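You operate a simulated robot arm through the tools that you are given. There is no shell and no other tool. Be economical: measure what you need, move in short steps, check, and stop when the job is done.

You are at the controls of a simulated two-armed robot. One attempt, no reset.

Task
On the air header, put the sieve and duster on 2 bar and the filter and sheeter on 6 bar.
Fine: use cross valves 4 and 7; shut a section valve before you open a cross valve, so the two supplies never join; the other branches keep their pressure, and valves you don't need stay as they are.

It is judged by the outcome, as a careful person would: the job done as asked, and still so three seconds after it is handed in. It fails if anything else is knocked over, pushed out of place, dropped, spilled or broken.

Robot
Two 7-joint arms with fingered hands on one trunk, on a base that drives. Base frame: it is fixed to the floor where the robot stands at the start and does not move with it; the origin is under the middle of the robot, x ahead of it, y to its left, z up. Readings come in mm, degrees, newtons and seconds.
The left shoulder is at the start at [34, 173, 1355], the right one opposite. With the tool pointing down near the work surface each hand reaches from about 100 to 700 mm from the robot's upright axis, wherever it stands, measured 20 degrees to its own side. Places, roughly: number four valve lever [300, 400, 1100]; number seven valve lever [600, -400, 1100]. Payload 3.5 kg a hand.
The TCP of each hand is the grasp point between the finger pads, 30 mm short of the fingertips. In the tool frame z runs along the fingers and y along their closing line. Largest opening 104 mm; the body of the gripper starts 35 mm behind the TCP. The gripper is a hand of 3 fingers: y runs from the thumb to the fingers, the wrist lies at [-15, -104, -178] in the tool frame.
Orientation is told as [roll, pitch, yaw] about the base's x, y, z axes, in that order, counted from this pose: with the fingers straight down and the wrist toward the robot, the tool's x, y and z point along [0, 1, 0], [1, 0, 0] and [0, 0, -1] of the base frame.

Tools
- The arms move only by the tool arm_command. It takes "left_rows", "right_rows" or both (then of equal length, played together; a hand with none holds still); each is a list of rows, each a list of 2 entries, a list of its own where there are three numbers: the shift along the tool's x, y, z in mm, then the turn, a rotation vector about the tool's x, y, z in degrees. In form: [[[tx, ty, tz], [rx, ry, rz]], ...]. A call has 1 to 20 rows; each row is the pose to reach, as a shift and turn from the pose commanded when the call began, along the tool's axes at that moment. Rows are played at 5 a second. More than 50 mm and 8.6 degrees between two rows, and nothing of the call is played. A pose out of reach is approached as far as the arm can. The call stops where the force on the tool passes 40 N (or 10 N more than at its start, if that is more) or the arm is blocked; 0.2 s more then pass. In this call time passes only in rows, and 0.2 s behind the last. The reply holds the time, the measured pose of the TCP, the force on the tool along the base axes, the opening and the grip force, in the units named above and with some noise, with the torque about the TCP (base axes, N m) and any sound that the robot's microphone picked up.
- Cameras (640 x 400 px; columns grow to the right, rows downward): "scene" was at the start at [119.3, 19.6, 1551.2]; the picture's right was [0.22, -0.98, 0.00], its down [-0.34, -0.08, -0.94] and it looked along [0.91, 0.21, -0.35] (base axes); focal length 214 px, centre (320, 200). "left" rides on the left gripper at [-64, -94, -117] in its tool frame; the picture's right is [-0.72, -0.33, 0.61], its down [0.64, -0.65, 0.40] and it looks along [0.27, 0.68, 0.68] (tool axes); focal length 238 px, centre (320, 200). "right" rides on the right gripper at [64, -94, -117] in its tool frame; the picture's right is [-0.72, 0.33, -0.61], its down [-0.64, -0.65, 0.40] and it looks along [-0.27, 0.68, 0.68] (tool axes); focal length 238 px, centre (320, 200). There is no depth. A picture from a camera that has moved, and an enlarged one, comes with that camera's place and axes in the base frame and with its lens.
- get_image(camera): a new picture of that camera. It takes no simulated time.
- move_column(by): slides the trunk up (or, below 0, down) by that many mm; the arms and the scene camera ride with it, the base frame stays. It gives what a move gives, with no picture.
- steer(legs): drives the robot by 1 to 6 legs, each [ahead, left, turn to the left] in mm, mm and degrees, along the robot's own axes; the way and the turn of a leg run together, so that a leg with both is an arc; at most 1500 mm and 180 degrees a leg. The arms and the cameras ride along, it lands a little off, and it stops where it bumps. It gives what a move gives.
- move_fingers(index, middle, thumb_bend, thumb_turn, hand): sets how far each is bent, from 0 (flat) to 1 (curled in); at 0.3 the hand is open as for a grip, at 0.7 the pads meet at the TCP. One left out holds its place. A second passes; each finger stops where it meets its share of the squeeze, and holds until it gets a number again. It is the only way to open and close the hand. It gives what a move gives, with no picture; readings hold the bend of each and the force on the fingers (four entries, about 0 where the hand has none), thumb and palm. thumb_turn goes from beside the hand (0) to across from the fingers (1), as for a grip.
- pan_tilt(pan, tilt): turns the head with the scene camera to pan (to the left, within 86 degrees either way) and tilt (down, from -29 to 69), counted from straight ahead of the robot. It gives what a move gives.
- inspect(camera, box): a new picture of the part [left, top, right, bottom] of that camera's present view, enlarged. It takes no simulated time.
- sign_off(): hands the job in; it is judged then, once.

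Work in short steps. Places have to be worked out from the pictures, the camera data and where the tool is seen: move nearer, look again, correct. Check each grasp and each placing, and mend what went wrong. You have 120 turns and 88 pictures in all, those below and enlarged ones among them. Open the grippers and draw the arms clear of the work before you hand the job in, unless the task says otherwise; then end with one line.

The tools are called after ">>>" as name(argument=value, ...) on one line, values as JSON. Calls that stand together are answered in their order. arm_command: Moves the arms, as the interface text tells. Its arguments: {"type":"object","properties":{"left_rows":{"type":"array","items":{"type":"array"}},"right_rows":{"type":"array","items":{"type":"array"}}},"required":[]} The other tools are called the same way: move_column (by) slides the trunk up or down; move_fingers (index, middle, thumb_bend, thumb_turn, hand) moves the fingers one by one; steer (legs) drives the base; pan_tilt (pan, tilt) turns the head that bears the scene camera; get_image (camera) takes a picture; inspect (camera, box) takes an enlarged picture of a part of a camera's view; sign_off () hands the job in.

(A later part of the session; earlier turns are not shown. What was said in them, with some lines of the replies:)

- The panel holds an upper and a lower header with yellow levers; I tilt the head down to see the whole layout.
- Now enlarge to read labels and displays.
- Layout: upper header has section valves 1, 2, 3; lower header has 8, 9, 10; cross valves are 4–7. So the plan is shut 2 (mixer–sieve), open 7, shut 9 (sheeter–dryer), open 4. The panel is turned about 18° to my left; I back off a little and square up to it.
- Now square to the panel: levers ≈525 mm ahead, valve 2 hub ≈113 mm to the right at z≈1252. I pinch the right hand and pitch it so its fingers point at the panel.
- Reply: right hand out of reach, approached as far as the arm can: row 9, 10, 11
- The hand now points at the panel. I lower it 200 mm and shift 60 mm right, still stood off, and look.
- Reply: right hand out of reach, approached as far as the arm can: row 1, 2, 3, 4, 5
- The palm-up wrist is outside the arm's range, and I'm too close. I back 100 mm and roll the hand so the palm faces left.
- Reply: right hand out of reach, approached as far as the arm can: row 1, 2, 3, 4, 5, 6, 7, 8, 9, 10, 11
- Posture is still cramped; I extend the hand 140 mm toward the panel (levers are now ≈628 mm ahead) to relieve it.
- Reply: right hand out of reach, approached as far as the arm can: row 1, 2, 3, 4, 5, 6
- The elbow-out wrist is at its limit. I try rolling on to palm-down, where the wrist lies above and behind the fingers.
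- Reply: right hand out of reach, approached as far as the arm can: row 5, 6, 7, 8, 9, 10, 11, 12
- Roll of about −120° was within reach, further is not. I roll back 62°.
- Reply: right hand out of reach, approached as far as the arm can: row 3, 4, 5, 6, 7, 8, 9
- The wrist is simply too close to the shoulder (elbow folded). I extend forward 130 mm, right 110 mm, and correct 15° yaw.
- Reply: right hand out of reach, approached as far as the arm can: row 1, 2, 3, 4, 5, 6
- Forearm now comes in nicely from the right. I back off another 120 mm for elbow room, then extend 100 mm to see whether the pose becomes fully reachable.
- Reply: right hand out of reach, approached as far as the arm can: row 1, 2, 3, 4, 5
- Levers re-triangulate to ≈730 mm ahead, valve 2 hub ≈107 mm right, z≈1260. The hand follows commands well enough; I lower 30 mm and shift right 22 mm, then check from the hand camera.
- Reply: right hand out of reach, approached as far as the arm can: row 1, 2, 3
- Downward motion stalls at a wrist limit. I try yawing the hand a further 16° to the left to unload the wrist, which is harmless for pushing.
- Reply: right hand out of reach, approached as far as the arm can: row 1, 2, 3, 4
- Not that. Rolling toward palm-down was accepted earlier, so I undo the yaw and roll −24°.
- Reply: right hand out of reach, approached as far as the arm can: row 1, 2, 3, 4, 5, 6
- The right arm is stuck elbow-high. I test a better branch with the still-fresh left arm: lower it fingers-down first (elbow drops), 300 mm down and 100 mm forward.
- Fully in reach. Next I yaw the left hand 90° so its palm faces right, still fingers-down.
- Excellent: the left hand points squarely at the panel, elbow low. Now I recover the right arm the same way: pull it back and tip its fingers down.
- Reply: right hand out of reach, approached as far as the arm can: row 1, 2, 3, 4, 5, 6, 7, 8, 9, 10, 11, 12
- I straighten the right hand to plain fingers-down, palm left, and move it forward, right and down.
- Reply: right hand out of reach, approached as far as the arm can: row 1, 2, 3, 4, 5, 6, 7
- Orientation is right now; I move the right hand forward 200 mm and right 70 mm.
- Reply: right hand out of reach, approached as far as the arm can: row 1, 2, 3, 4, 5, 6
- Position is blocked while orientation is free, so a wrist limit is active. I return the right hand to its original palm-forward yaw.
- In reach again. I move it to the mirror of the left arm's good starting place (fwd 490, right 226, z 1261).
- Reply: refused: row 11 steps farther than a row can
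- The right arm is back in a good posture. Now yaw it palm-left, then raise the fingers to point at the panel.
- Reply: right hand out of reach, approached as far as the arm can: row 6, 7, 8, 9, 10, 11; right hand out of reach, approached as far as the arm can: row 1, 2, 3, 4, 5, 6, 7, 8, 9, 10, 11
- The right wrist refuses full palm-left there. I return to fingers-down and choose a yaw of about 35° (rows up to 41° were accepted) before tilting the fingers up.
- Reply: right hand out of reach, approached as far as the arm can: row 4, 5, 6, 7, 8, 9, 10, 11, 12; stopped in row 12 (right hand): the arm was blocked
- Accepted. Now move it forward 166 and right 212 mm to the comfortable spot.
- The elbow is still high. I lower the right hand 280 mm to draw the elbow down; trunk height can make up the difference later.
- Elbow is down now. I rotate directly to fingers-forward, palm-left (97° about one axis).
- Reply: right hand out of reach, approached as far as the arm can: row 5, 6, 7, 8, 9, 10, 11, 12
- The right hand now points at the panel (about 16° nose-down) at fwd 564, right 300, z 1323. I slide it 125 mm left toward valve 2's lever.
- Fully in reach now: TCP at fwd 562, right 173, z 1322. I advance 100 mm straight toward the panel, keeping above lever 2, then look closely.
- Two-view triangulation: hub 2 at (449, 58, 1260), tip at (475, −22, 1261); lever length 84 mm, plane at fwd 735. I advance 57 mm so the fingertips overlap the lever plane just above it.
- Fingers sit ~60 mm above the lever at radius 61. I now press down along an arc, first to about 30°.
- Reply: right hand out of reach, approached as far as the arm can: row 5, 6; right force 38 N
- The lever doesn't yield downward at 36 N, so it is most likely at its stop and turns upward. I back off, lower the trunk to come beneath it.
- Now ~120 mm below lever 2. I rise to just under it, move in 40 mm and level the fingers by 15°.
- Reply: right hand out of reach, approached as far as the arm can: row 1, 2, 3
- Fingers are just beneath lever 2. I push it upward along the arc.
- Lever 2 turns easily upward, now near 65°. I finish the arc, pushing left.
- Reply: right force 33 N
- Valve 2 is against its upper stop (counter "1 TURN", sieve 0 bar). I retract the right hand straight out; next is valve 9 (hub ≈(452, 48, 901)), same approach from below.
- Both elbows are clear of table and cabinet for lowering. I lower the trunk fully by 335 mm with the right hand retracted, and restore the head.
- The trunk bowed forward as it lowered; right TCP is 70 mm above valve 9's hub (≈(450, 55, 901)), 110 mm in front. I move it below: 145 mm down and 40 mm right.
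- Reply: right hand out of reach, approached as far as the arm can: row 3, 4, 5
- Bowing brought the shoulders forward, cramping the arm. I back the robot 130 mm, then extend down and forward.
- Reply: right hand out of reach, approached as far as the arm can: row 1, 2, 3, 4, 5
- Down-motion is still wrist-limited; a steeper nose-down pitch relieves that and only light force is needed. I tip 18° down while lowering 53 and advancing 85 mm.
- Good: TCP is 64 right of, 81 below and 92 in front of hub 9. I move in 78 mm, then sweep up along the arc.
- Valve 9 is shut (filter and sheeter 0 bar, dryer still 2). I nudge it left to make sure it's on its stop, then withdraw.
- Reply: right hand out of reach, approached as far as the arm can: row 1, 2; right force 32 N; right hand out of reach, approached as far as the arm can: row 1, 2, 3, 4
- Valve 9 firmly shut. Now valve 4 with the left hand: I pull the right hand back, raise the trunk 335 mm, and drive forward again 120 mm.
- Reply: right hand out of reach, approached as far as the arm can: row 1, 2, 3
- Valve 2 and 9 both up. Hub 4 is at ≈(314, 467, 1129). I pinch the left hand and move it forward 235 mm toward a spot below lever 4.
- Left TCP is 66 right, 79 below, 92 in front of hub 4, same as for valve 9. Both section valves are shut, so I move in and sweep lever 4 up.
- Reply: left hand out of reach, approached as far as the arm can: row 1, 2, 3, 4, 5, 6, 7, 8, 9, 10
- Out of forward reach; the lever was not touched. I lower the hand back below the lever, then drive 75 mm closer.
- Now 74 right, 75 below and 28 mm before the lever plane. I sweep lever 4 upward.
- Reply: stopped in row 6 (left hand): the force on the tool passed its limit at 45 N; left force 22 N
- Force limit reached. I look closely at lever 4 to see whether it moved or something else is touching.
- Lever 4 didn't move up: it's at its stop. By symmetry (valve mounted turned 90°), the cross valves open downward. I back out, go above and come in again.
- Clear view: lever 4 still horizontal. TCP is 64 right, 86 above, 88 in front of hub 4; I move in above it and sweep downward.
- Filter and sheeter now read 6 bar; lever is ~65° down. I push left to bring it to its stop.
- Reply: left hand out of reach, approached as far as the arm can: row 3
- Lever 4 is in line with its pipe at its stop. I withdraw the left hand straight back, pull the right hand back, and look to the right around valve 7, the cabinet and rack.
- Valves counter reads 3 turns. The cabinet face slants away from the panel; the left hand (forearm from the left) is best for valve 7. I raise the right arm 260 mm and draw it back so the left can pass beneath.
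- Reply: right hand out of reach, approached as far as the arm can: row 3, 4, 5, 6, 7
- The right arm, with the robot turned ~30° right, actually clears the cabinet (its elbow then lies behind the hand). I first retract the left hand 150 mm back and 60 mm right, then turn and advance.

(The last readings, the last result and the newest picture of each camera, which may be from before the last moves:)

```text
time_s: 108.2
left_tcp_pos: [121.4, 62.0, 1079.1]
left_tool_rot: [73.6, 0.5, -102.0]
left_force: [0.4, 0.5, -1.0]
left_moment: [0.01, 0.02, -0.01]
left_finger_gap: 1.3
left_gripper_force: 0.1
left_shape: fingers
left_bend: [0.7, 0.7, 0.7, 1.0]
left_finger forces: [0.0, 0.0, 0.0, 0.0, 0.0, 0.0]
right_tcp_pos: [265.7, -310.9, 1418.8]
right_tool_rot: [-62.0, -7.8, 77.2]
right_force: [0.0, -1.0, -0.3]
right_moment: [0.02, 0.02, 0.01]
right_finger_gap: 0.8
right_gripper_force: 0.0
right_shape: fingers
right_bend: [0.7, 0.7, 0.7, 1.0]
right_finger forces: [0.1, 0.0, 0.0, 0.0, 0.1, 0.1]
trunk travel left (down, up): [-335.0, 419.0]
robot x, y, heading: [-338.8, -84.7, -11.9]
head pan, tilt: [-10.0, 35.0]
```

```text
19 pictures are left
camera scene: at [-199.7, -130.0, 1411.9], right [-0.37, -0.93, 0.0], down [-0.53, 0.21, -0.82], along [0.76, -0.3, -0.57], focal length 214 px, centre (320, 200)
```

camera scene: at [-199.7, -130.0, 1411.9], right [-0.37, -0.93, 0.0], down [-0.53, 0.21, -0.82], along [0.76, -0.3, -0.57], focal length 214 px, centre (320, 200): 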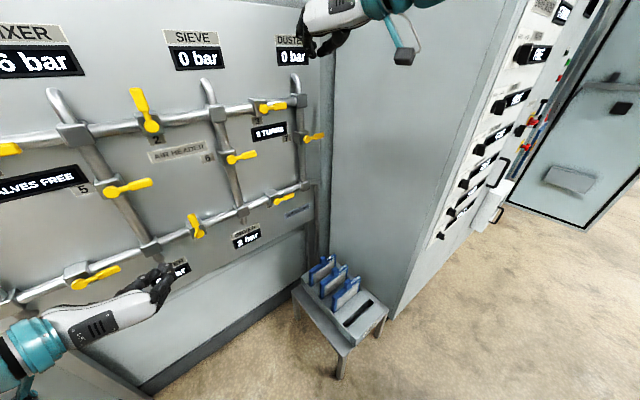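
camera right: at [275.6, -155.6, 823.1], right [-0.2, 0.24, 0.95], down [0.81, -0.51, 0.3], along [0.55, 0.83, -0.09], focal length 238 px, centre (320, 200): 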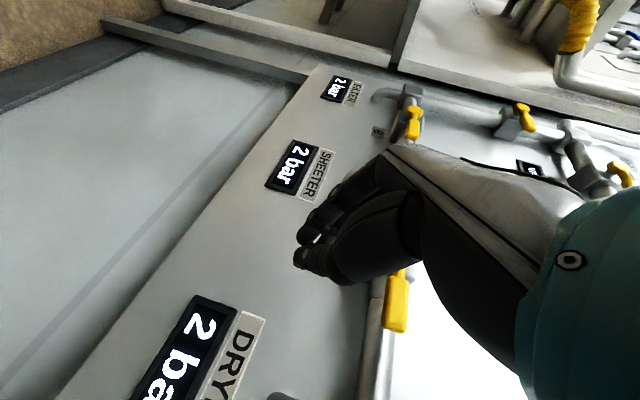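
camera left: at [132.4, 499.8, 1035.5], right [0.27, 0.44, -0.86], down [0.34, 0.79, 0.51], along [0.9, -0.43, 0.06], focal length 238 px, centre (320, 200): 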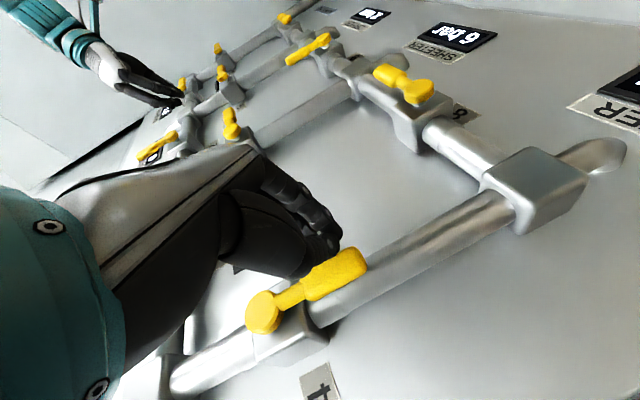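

Clear view: rack leg is ~510 mm ahead and 180 mm right, cabinet well right. I fold the left hand down and back out of the way, and lower the trunk 90 mm to gain forward reach.

>>> arm_command(left_rows=[[[-4, 0, -14], [0, -8.2, 0]], [[-8, 0, -28], [0, -16.4, 0]], [[-12, 0, -42], [0, -24.6, 0]], [[-16, 0, -56], [0, -32.8, 0]], [[-20, 0, -70], [0, -41, 0]], [[-24, 0, -84], [0, -49.2, 0]], [[-28, 0, -98], [0, -57.4, 0]], [[-32, 0, -112], [0, -65.6, 0]], [[-36, 0, -125], [0, -73, 0]]])

>>> move_column(by=-90)

>>> steer(legs=[[0, 130, 0], [150, 0, 0]])

>>> get_image(camera="scene")

```text
time_s: 110.2
left_tcp_pos: [-6.1, 88.7, 1079.3]
left_tool_rot: [0.5, 0.5, -101.9]
left_force: [-0.2, -0.2, -0.4]
left_moment: [-0.04, 0.02, 0.0]
left_finger_gap: 0.9
left_gripper_force: 0.1
left_shape: fingers
left_bend: [0.7, 0.7, 0.7, 1.0]
left_finger forces: [0.1, 0.1, 0.0, 0.1, 0.1, 0.0]
left hand out of reach, approached as far as the arm can: row 1, 2, 3, 4, 5
right_tcp_pos: [266.0, -311.3, 1419.9]
right_tool_rot: [-62.0, -7.8, 77.2]
right_force: [0.2, 0.8, -0.2]
right_moment: [-0.01, 0.02, 0.0]
right_finger_gap: 1.0
right_gripper_force: 0.0
right_shape: fingers
right_bend: [0.7, 0.7, 0.7, 1.0]
right_finger forces: [0.1, 0.0, 0.1, 0.1, 0.0, 0.0]
trunk travel left (down, up): [-335.0, 419.0]
robot x, y, heading: [-337.1, -84.8, -11.3]
head pan, tilt: [-10.0, 35.0]
```

```text
time_s: 111.5
left_tcp_pos: [-5.5, 88.0, 989.9]
left_tool_rot: [0.5, 0.5, -101.9]
left_force: [-0.5, 0.3, -0.7]
left_moment: [-0.04, -0.02, 0.02]
left_finger_gap: 0.8
left_gripper_force: 0.0
left_shape: fingers
left_bend: [0.7, 0.7, 0.7, 1.0]
left_finger forces: [0.0, 0.0, 0.0, 0.0, 0.0, 0.0]
right_tcp_pos: [264.1, -310.3, 1329.9]
right_tool_rot: [-62.2, -8.2, 77.7]
right_force: [-0.4, 0.0, 0.6]
right_moment: [0.02, 0.01, 0.02]
right_finger_gap: 1.2
right_gripper_force: 0.1
right_shape: fingers
right_bend: [0.7, 0.7, 0.7, 1.0]
right_finger forces: [0.0, 0.1, 0.0, 0.0, 0.0, 0.0]
trunk travel left (down, up): [-245.0, 509.0]
robot x, y, heading: [-341.5, -84.9, -11.6]
head pan, tilt: [-10.0, 35.0]
```

```text
time_s: 113.7
left_tcp_pos: [168.0, 183.7, 990.4]
left_tool_rot: [0.6, 0.4, -102.0]
left_force: [-0.4, 0.8, -0.5]
left_moment: [0.01, 0.0, -0.02]
left_finger_gap: 1.3
left_gripper_force: 0.1
left_shape: fingers
left_bend: [0.7, 0.7, 0.7, 1.0]
left_finger forces: [0.1, 0.0, 0.0, 0.0, 0.1, 0.0]
right_tcp_pos: [440.2, -214.6, 1327.9]
right_tool_rot: [-62.2, -8.2, 77.6]
right_force: [-0.2, 0.8, 0.6]
right_moment: [0.02, -0.01, 0.02]
right_finger_gap: 1.3
right_gripper_force: 0.0
right_shape: fingers
right_bend: [0.7, 0.7, 0.7, 1.0]
right_finger forces: [0.0, 0.1, 0.0, 0.0, 0.1, 0.0]
trunk travel left (down, up): [-245.0, 509.0]
robot x, y, heading: [-165.1, 8.5, -11.5]
head pan, tilt: [-10.0, 35.0]
```

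```text
18 pictures are left
camera scene: at [6.9, -40.4, 1320.1], right [-0.37, -0.93, 0.0], down [-0.53, 0.21, -0.82], along [0.76, -0.3, -0.57], focal length 214 px, centre (320, 200)
```

scene: 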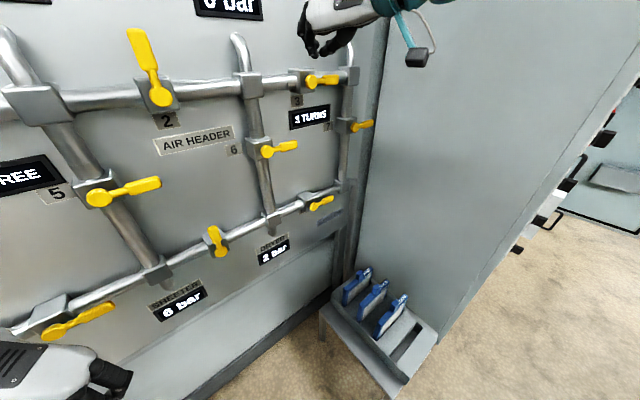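

Hub 7 confirmed near (595, −386, 1127). I drive 70 mm ahead and 30 mm left, keeping clear of the rack.

>>> steer(legs=[[0, 30, 0], [70, 0, 0]])

```text
time_s: 115.2
left_tcp_pos: [242.0, 200.0, 988.1]
left_tool_rot: [0.7, 0.4, -102.0]
left_force: [0.6, -0.6, 0.1]
left_moment: [0.01, -0.02, -0.01]
left_finger_gap: 1.2
left_gripper_force: 0.1
left_shape: fingers
left_bend: [0.7, 0.7, 0.7, 1.0]
left_finger forces: [0.0, 0.0, 0.0, 0.0, 0.1, 0.1]
right_tcp_pos: [513.5, -200.1, 1328.0]
right_tool_rot: [-62.2, -8.1, 77.5]
right_force: [0.9, -0.5, 0.1]
right_moment: [0.04, 0.0, -0.01]
right_finger_gap: 1.0
right_gripper_force: 0.1
right_shape: fingers
right_bend: [0.7, 0.7, 0.7, 1.0]
right_finger forces: [0.0, 0.0, 0.0, 0.0, 0.0, 0.0]
trunk travel left (down, up): [-245.0, 509.0]
robot x, y, heading: [-94.6, 30.8, -11.5]
head pan, tilt: [-10.0, 35.0]
```

The right hand is near the panel at z 1328; I first draw it 80 mm back, then carry it right and down to a point above and in front of lever 7.

>>> arm_command(right_rows=[[[14, -20, -32], [0, 0, 0]], [[27, -40, -64], [0, 0, 0]], [[28, -75, -41], [0, 0, 0]], [[30, -109, -19], [0, 0, 0]], [[31, -144, 3], [0, 0, 0]], [[33, -178, 26], [0, 0, 0]], [[34, -213, 48], [0, 0, 0]], [[36, -247, 71], [0, 0, 0]], [[37, -282, 94], [0, 0, 0]]])

>>> get_image(camera="scene")

>>> get_image(camera="right")

```text
time_s: 117.2
left_tcp_pos: [241.3, 200.4, 990.0]
left_tool_rot: [0.7, 0.5, -102.0]
left_force: [0.0, -0.1, -0.4]
left_moment: [0.02, 0.0, 0.0]
left_finger_gap: 1.1
left_gripper_force: 0.1
left_shape: fingers
left_bend: [0.7, 0.7, 0.7, 1.0]
left_finger forces: [0.0, 0.0, 0.0, 0.0, 0.0, 0.0]
right_tcp_pos: [519.3, -474.5, 1214.2]
right_tool_rot: [-62.2, -8.2, 77.5]
right_force: [-0.4, 0.2, -0.4]
right_moment: [-0.03, -0.02, 0.04]
right_finger_gap: 1.1
right_gripper_force: 0.0
right_shape: fingers
right_bend: [0.7, 0.7, 0.7, 1.0]
right_finger forces: [0.1, 0.0, 0.0, 0.0, 0.1, 0.0]
right hand out of reach, approached as far as the arm can: row 1, 2, 3, 4, 5, 6, 7, 8
trunk travel left (down, up): [-245.0, 509.0]
robot x, y, heading: [-90.2, 29.6, -11.6]
head pan, tilt: [-10.0, 35.0]
```

```text
17 pictures are left
camera scene: at [80.5, -24.9, 1320.2], right [-0.37, -0.93, 0.0], down [-0.53, 0.21, -0.82], along [0.76, -0.3, -0.57], focal length 214 px, centre (320, 200)
```

scene: 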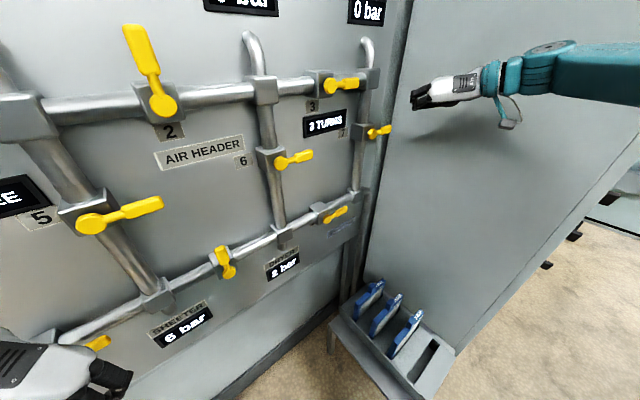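

```text
16 pictures are left
camera right: at [369.9, -538.1, 1197.0], right [-0.16, 0.23, 0.96], down [0.49, -0.83, 0.28], along [0.86, 0.51, 0.02], focal length 238 px, centre (320, 200)
```

right: 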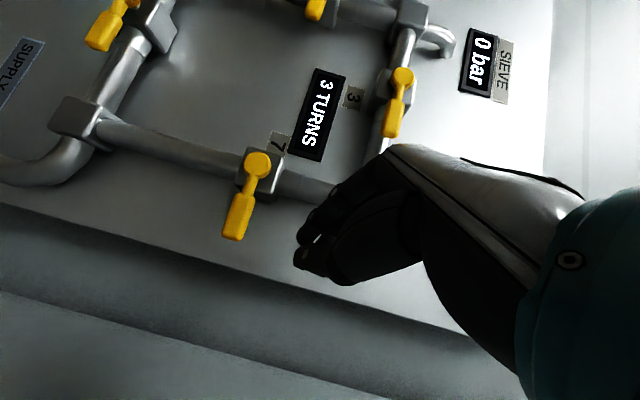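

Excellent: TCP is 65 right, 89 above, 99 in front of hub 7 (593, −382, 1125). Valve 2 is shut, so I move in and sweep lever 7 down.

>>> arm_command(right_rows=[[[1, 22, 37], [0, 0, 0]], [[2, 43, 74], [0, 0, 0]], [[17, 41, 84], [0, 0, 0]], [[30, 36, 93], [0, 0, 0]], [[45, 31, 102], [0, 0, 0]], [[61, 31, 110], [0, 0, 0]], [[77, 33, 115], [0, 0, 0]], [[92, 38, 118], [0, 0, 0]], [[105, 45, 119], [0, 0, 0]], [[116, 53, 119], [0, 0, 0]]])

>>> get_image(camera="right")

>>> get_image(camera="scene")

```text
time_s: 119.4
left_tcp_pos: [241.8, 198.1, 989.4]
left_tool_rot: [0.6, 0.5, -102.3]
left_force: [-0.2, -0.3, -0.1]
left_moment: [0.01, 0.0, -0.01]
left_finger_gap: 0.9
left_gripper_force: 0.0
left_shape: fingers
left_bend: [0.7, 0.7, 0.7, 1.0]
left_finger forces: [0.0, 0.1, 0.0, 0.0, 0.0, 0.0]
right_tcp_pos: [586.4, -434.2, 1075.3]
right_tool_rot: [-63.3, -8.4, 75.3]
right_force: [1.3, -14.0, 4.3]
right_moment: [0.45, 0.01, -0.06]
right_finger_gap: 1.5
right_gripper_force: 8.4
right_shape: fingers
right_bend: [0.7, 0.7, 0.7, 1.0]
right_finger forces: [0.1, 16.1, 0.0, 0.0, 0.1, 0.0]
trunk travel left (down, up): [-245.0, 509.0]
robot x, y, heading: [-91.8, 27.7, -11.9]
head pan, tilt: [-10.0, 35.0]
stopped in row 10 (right hand): the force on the tool passed its limit at 45 N (the readings are from after the stop); the commanded pose is now the measured one
```

```text
15 pictures are left
camera right: at [435.2, -491.5, 1056.6], right [-0.17, 0.24, 0.96], down [0.45, -0.85, 0.29], along [0.88, 0.48, 0.04], focal length 238 px, centre (320, 200)
```

right: 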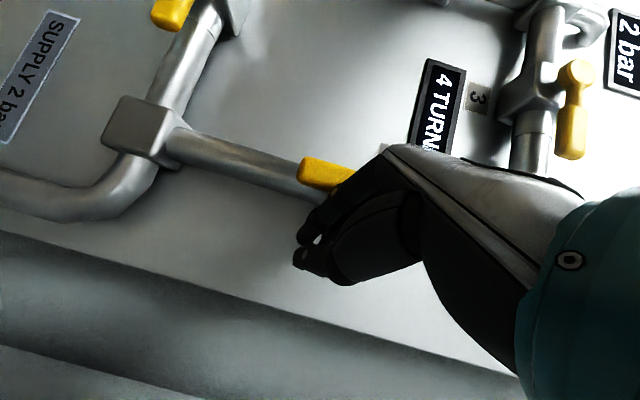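

```text
14 pictures are left
camera scene: at [80.3, -26.6, 1320.1], right [-0.37, -0.93, 0.0], down [-0.53, 0.21, -0.82], along [0.76, -0.3, -0.57], focal length 214 px, centre (320, 200)
```

scene: 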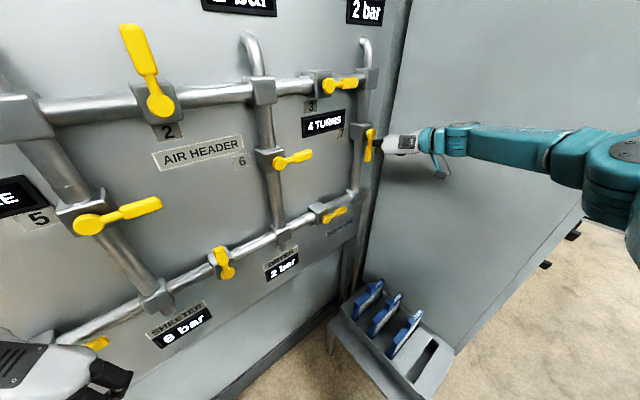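

Valve 7 is open: duster and sieve read 2 bar, counter 4 turns. I withdraw the right hand straight back.

>>> arm_command(right_rows=[[[-2, -11, 0], [0, 0, 0]], [[8, -25, -24], [0, 0, 0]], [[18, -45, -52], [0, 0, 0]], [[32, -68, -81], [0, 0, 0]]])

>>> steer(legs=[[-280, 0, 0], [0, 0, 28]])

>>> pan_tilt(pan=0, tilt=25)

>>> get_image(camera="scene")

```text
time_s: 120.4
left_tcp_pos: [241.3, 199.0, 989.9]
left_tool_rot: [0.6, 0.5, -102.1]
left_force: [-0.8, 0.7, 0.2]
left_moment: [0.01, -0.01, 0.01]
left_finger_gap: 1.1
left_gripper_force: 0.1
left_shape: fingers
left_bend: [0.7, 0.7, 0.7, 1.0]
left_finger forces: [0.0, 0.0, 0.0, 0.0, 0.0, 0.0]
right_tcp_pos: [486.1, -472.7, 1074.3]
right_tool_rot: [-63.1, -8.5, 76.1]
right_force: [-0.2, -1.5, 0.0]
right_moment: [-0.01, 0.03, 0.03]
right_finger_gap: 1.2
right_gripper_force: 0.1
right_shape: fingers
right_bend: [0.7, 0.7, 0.7, 1.0]
right_finger forces: [0.0, 0.0, 0.1, 0.1, 0.0, 0.0]
trunk travel left (down, up): [-245.0, 509.0]
robot x, y, heading: [-92.5, 26.2, -11.7]
head pan, tilt: [-10.0, 35.0]
```

```text
time_s: 123.7
left_tcp_pos: [-154.2, 393.8, 991.0]
left_tool_rot: [0.7, 0.5, -73.8]
left_force: [-0.3, -0.2, -0.2]
left_moment: [-0.03, -0.03, 0.01]
left_finger_gap: 1.2
left_gripper_force: 0.0
left_shape: fingers
left_bend: [0.7, 0.7, 0.7, 1.0]
left_finger forces: [0.1, 0.0, 0.0, 0.1, 0.0, 0.0]
right_tcp_pos: [379.3, -82.0, 1074.0]
right_tool_rot: [-63.1, -8.4, 104.2]
right_force: [-0.8, 0.1, -0.3]
right_moment: [0.01, -0.02, 0.01]
right_finger_gap: 1.3
right_gripper_force: 0.1
right_shape: fingers
right_bend: [0.7, 0.7, 0.7, 1.0]
right_finger forces: [0.1, 0.0, 0.0, 0.0, 0.0, 0.0]
trunk travel left (down, up): [-245.0, 509.0]
robot x, y, heading: [-363.5, 79.1, 16.6]
head pan, tilt: [-10.0, 35.0]
```

```text
time_s: 124.4
left_tcp_pos: [-154.7, 393.5, 989.5]
left_tool_rot: [0.6, 0.5, -73.8]
left_force: [-0.1, -1.3, -0.1]
left_moment: [0.0, -0.02, -0.01]
left_finger_gap: 1.2
left_gripper_force: 0.0
left_shape: fingers
left_bend: [0.7, 0.7, 0.7, 1.0]
left_finger forces: [0.0, 0.0, 0.0, 0.0, 0.1, 0.0]
right_tcp_pos: [379.0, -82.6, 1073.8]
right_tool_rot: [-63.0, -8.5, 104.2]
right_force: [0.1, 0.1, -0.5]
right_moment: [0.0, 0.0, -0.01]
right_finger_gap: 1.4
right_gripper_force: 0.2
right_shape: fingers
right_bend: [0.7, 0.7, 0.7, 1.0]
right_finger forces: [0.0, 0.0, 0.2, 0.1, 0.0, 0.1]
trunk travel left (down, up): [-245.0, 509.0]
robot x, y, heading: [-368.5, 83.1, 16.6]
head pan, tilt: [0.0, 25.0]
```

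```text
13 pictures are left
camera scene: at [-189.6, 134.8, 1335.9], right [0.28, -0.96, 0.0], down [-0.41, -0.12, -0.91], along [0.87, 0.26, -0.42], focal length 214 px, centre (320, 200)
```

scene: 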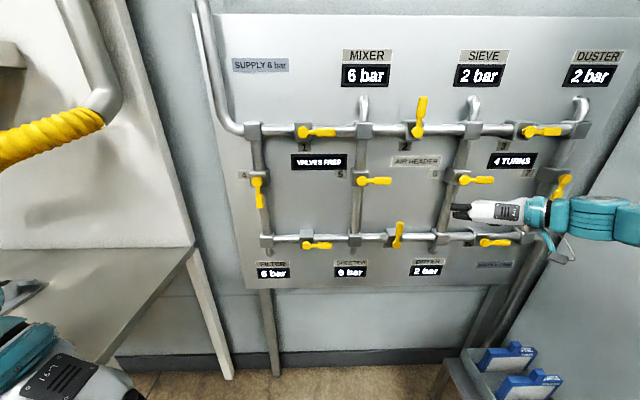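

Readings are right, but lever 7 looks odd from here; I zoom in on it and the labels.

>>> inspect(camera="scene", box=[440, 80, 640, 280])

>>> inspect(camera="scene", box=[220, 110, 460, 290])

```text
2.00 times, centred on (540, 180) of scene
camera zoom: at [-189.6, 134.8, 1335.9], right [0.28, -0.96, 0.0], down [-0.41, -0.12, -0.91], along [0.87, 0.26, -0.42], focal length 429 px, centre (-120, 240)
```

zoom: 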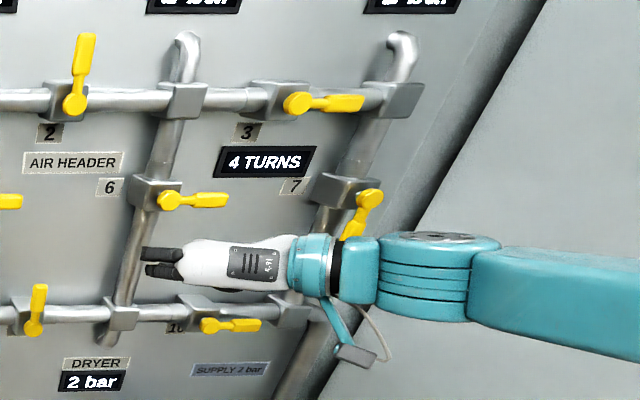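

```text
2.22 times, centred on (340, 200) of scene
camera zoom: at [-189.6, 134.8, 1335.9], right [0.28, -0.96, 0.0], down [-0.41, -0.12, -0.91], along [0.87, 0.26, -0.42], focal length 477 px, centre (276, 200)
```

zoom: 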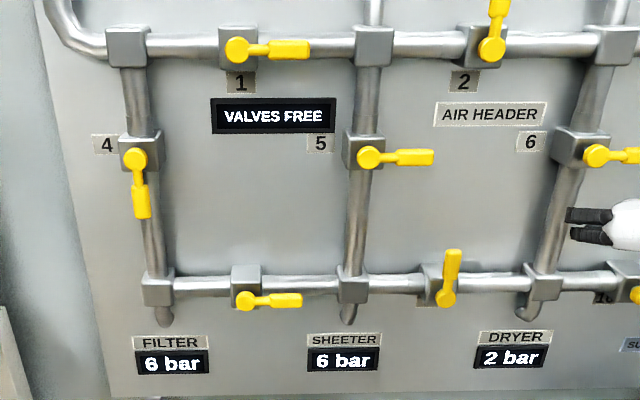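

All as wanted: 2 and 9 shut, 4 and 7 in line with their pipes, 5, 6 and the rest untouched; mixer 6, dryer 2. I back off and open both hands.

>>> steer(legs=[[-90, 0, 0]])

>>> move_fingers(hand="right", index=0.3, middle=0.3, thumb_bend=0.3)

>>> move_fingers(hand="left", index=0.3, middle=0.3, thumb_bend=0.3)

>>> get_image(camera="scene")

```text
time_s: 125.5
left_tcp_pos: [-240.9, 367.5, 989.0]
left_tool_rot: [0.7, 0.5, -73.8]
left_force: [-0.1, 0.5, -0.1]
left_moment: [0.03, 0.0, -0.02]
left_finger_gap: 1.0
left_gripper_force: 0.0
left_shape: fingers
left_bend: [0.7, 0.7, 0.7, 1.0]
left_finger forces: [0.0, 0.1, 0.0, 0.0, 0.0, 0.1]
right_tcp_pos: [293.0, -107.6, 1073.0]
right_tool_rot: [-63.1, -8.4, 104.2]
right_force: [-0.2, -0.4, -0.2]
right_moment: [-0.03, -0.01, -0.02]
right_finger_gap: 1.4
right_gripper_force: 0.0
right_shape: fingers
right_bend: [0.7, 0.7, 0.7, 1.0]
right_finger forces: [0.1, 0.0, 0.0, 0.0, 0.0, 0.0]
trunk travel left (down, up): [-245.0, 509.0]
robot x, y, heading: [-454.0, 61.1, 16.6]
head pan, tilt: [0.0, 25.0]
```

```text
time_s: 126.5
left_tcp_pos: [-240.0, 368.3, 990.7]
left_tool_rot: [0.6, 0.5, -73.8]
left_force: [0.2, -0.4, -1.0]
left_moment: [0.0, -0.02, 0.01]
left_finger_gap: 0.9
left_gripper_force: 0.0
left_shape: fingers
left_bend: [0.7, 0.7, 0.7, 1.0]
left_finger forces: [0.0, 0.0, 0.1, 0.0, 0.1, 0.1]
right_tcp_pos: [293.0, -107.8, 1073.2]
right_tool_rot: [-63.1, -8.4, 104.2]
right_force: [0.6, 0.0, 1.2]
right_moment: [-0.03, -0.01, 0.01]
right_finger_gap: 102.9
right_gripper_force: 0.0
right_shape: fingers
right_bend: [0.3, 0.3, 0.3, 0.98]
right_finger forces: [0.1, 0.1, 0.1, 0.1, 0.0, 0.0]
trunk travel left (down, up): [-245.0, 509.0]
robot x, y, heading: [-451.4, 57.6, 16.7]
head pan, tilt: [0.0, 25.0]
```

```text
time_s: 127.5
left_tcp_pos: [-240.3, 366.8, 989.8]
left_tool_rot: [0.7, 0.5, -73.8]
left_force: [-0.3, -0.3, -0.1]
left_moment: [-0.03, -0.02, 0.0]
left_finger_gap: 102.6
left_gripper_force: 0.1
left_shape: fingers
left_bend: [0.3, 0.3, 0.3, 0.98]
left_finger forces: [0.1, 0.1, 0.0, 0.0, 0.0, 0.1]
right_tcp_pos: [293.1, -108.8, 1073.4]
right_tool_rot: [-63.1, -8.3, 104.2]
right_force: [0.2, 0.4, 0.7]
right_moment: [-0.01, 0.01, 0.03]
right_finger_gap: 102.8
right_gripper_force: 0.0
right_shape: fingers
right_bend: [0.3, 0.3, 0.3, 0.98]
right_finger forces: [0.1, 0.1, 0.0, 0.0, 0.1, 0.0]
trunk travel left (down, up): [-245.0, 509.0]
robot x, y, heading: [-456.1, 53.5, 16.6]
head pan, tilt: [0.0, 25.0]
```

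```text
10 pictures are left
camera scene: at [-275.2, 109.4, 1336.0], right [0.28, -0.96, 0.0], down [-0.41, -0.12, -0.91], along [0.87, 0.26, -0.42], focal length 214 px, centre (320, 200)
```

scene: 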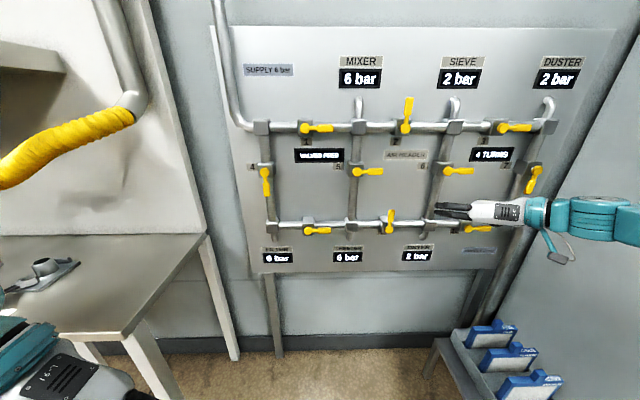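

Everything reads as asked, the hands are open and clear, and nothing else looks disturbed. I hand it in.

>>> sign_off()

```text
The job is handed in.
```

The sieve and duster are on 2 bar through valve 7 and the filter and sheeter are on 6 bar through valve 4; section valves 2 and 9 were shut before either cross valve opened, the mixer stayed at 6 bar and the dryer at 2 bar, and no other valve was turned.
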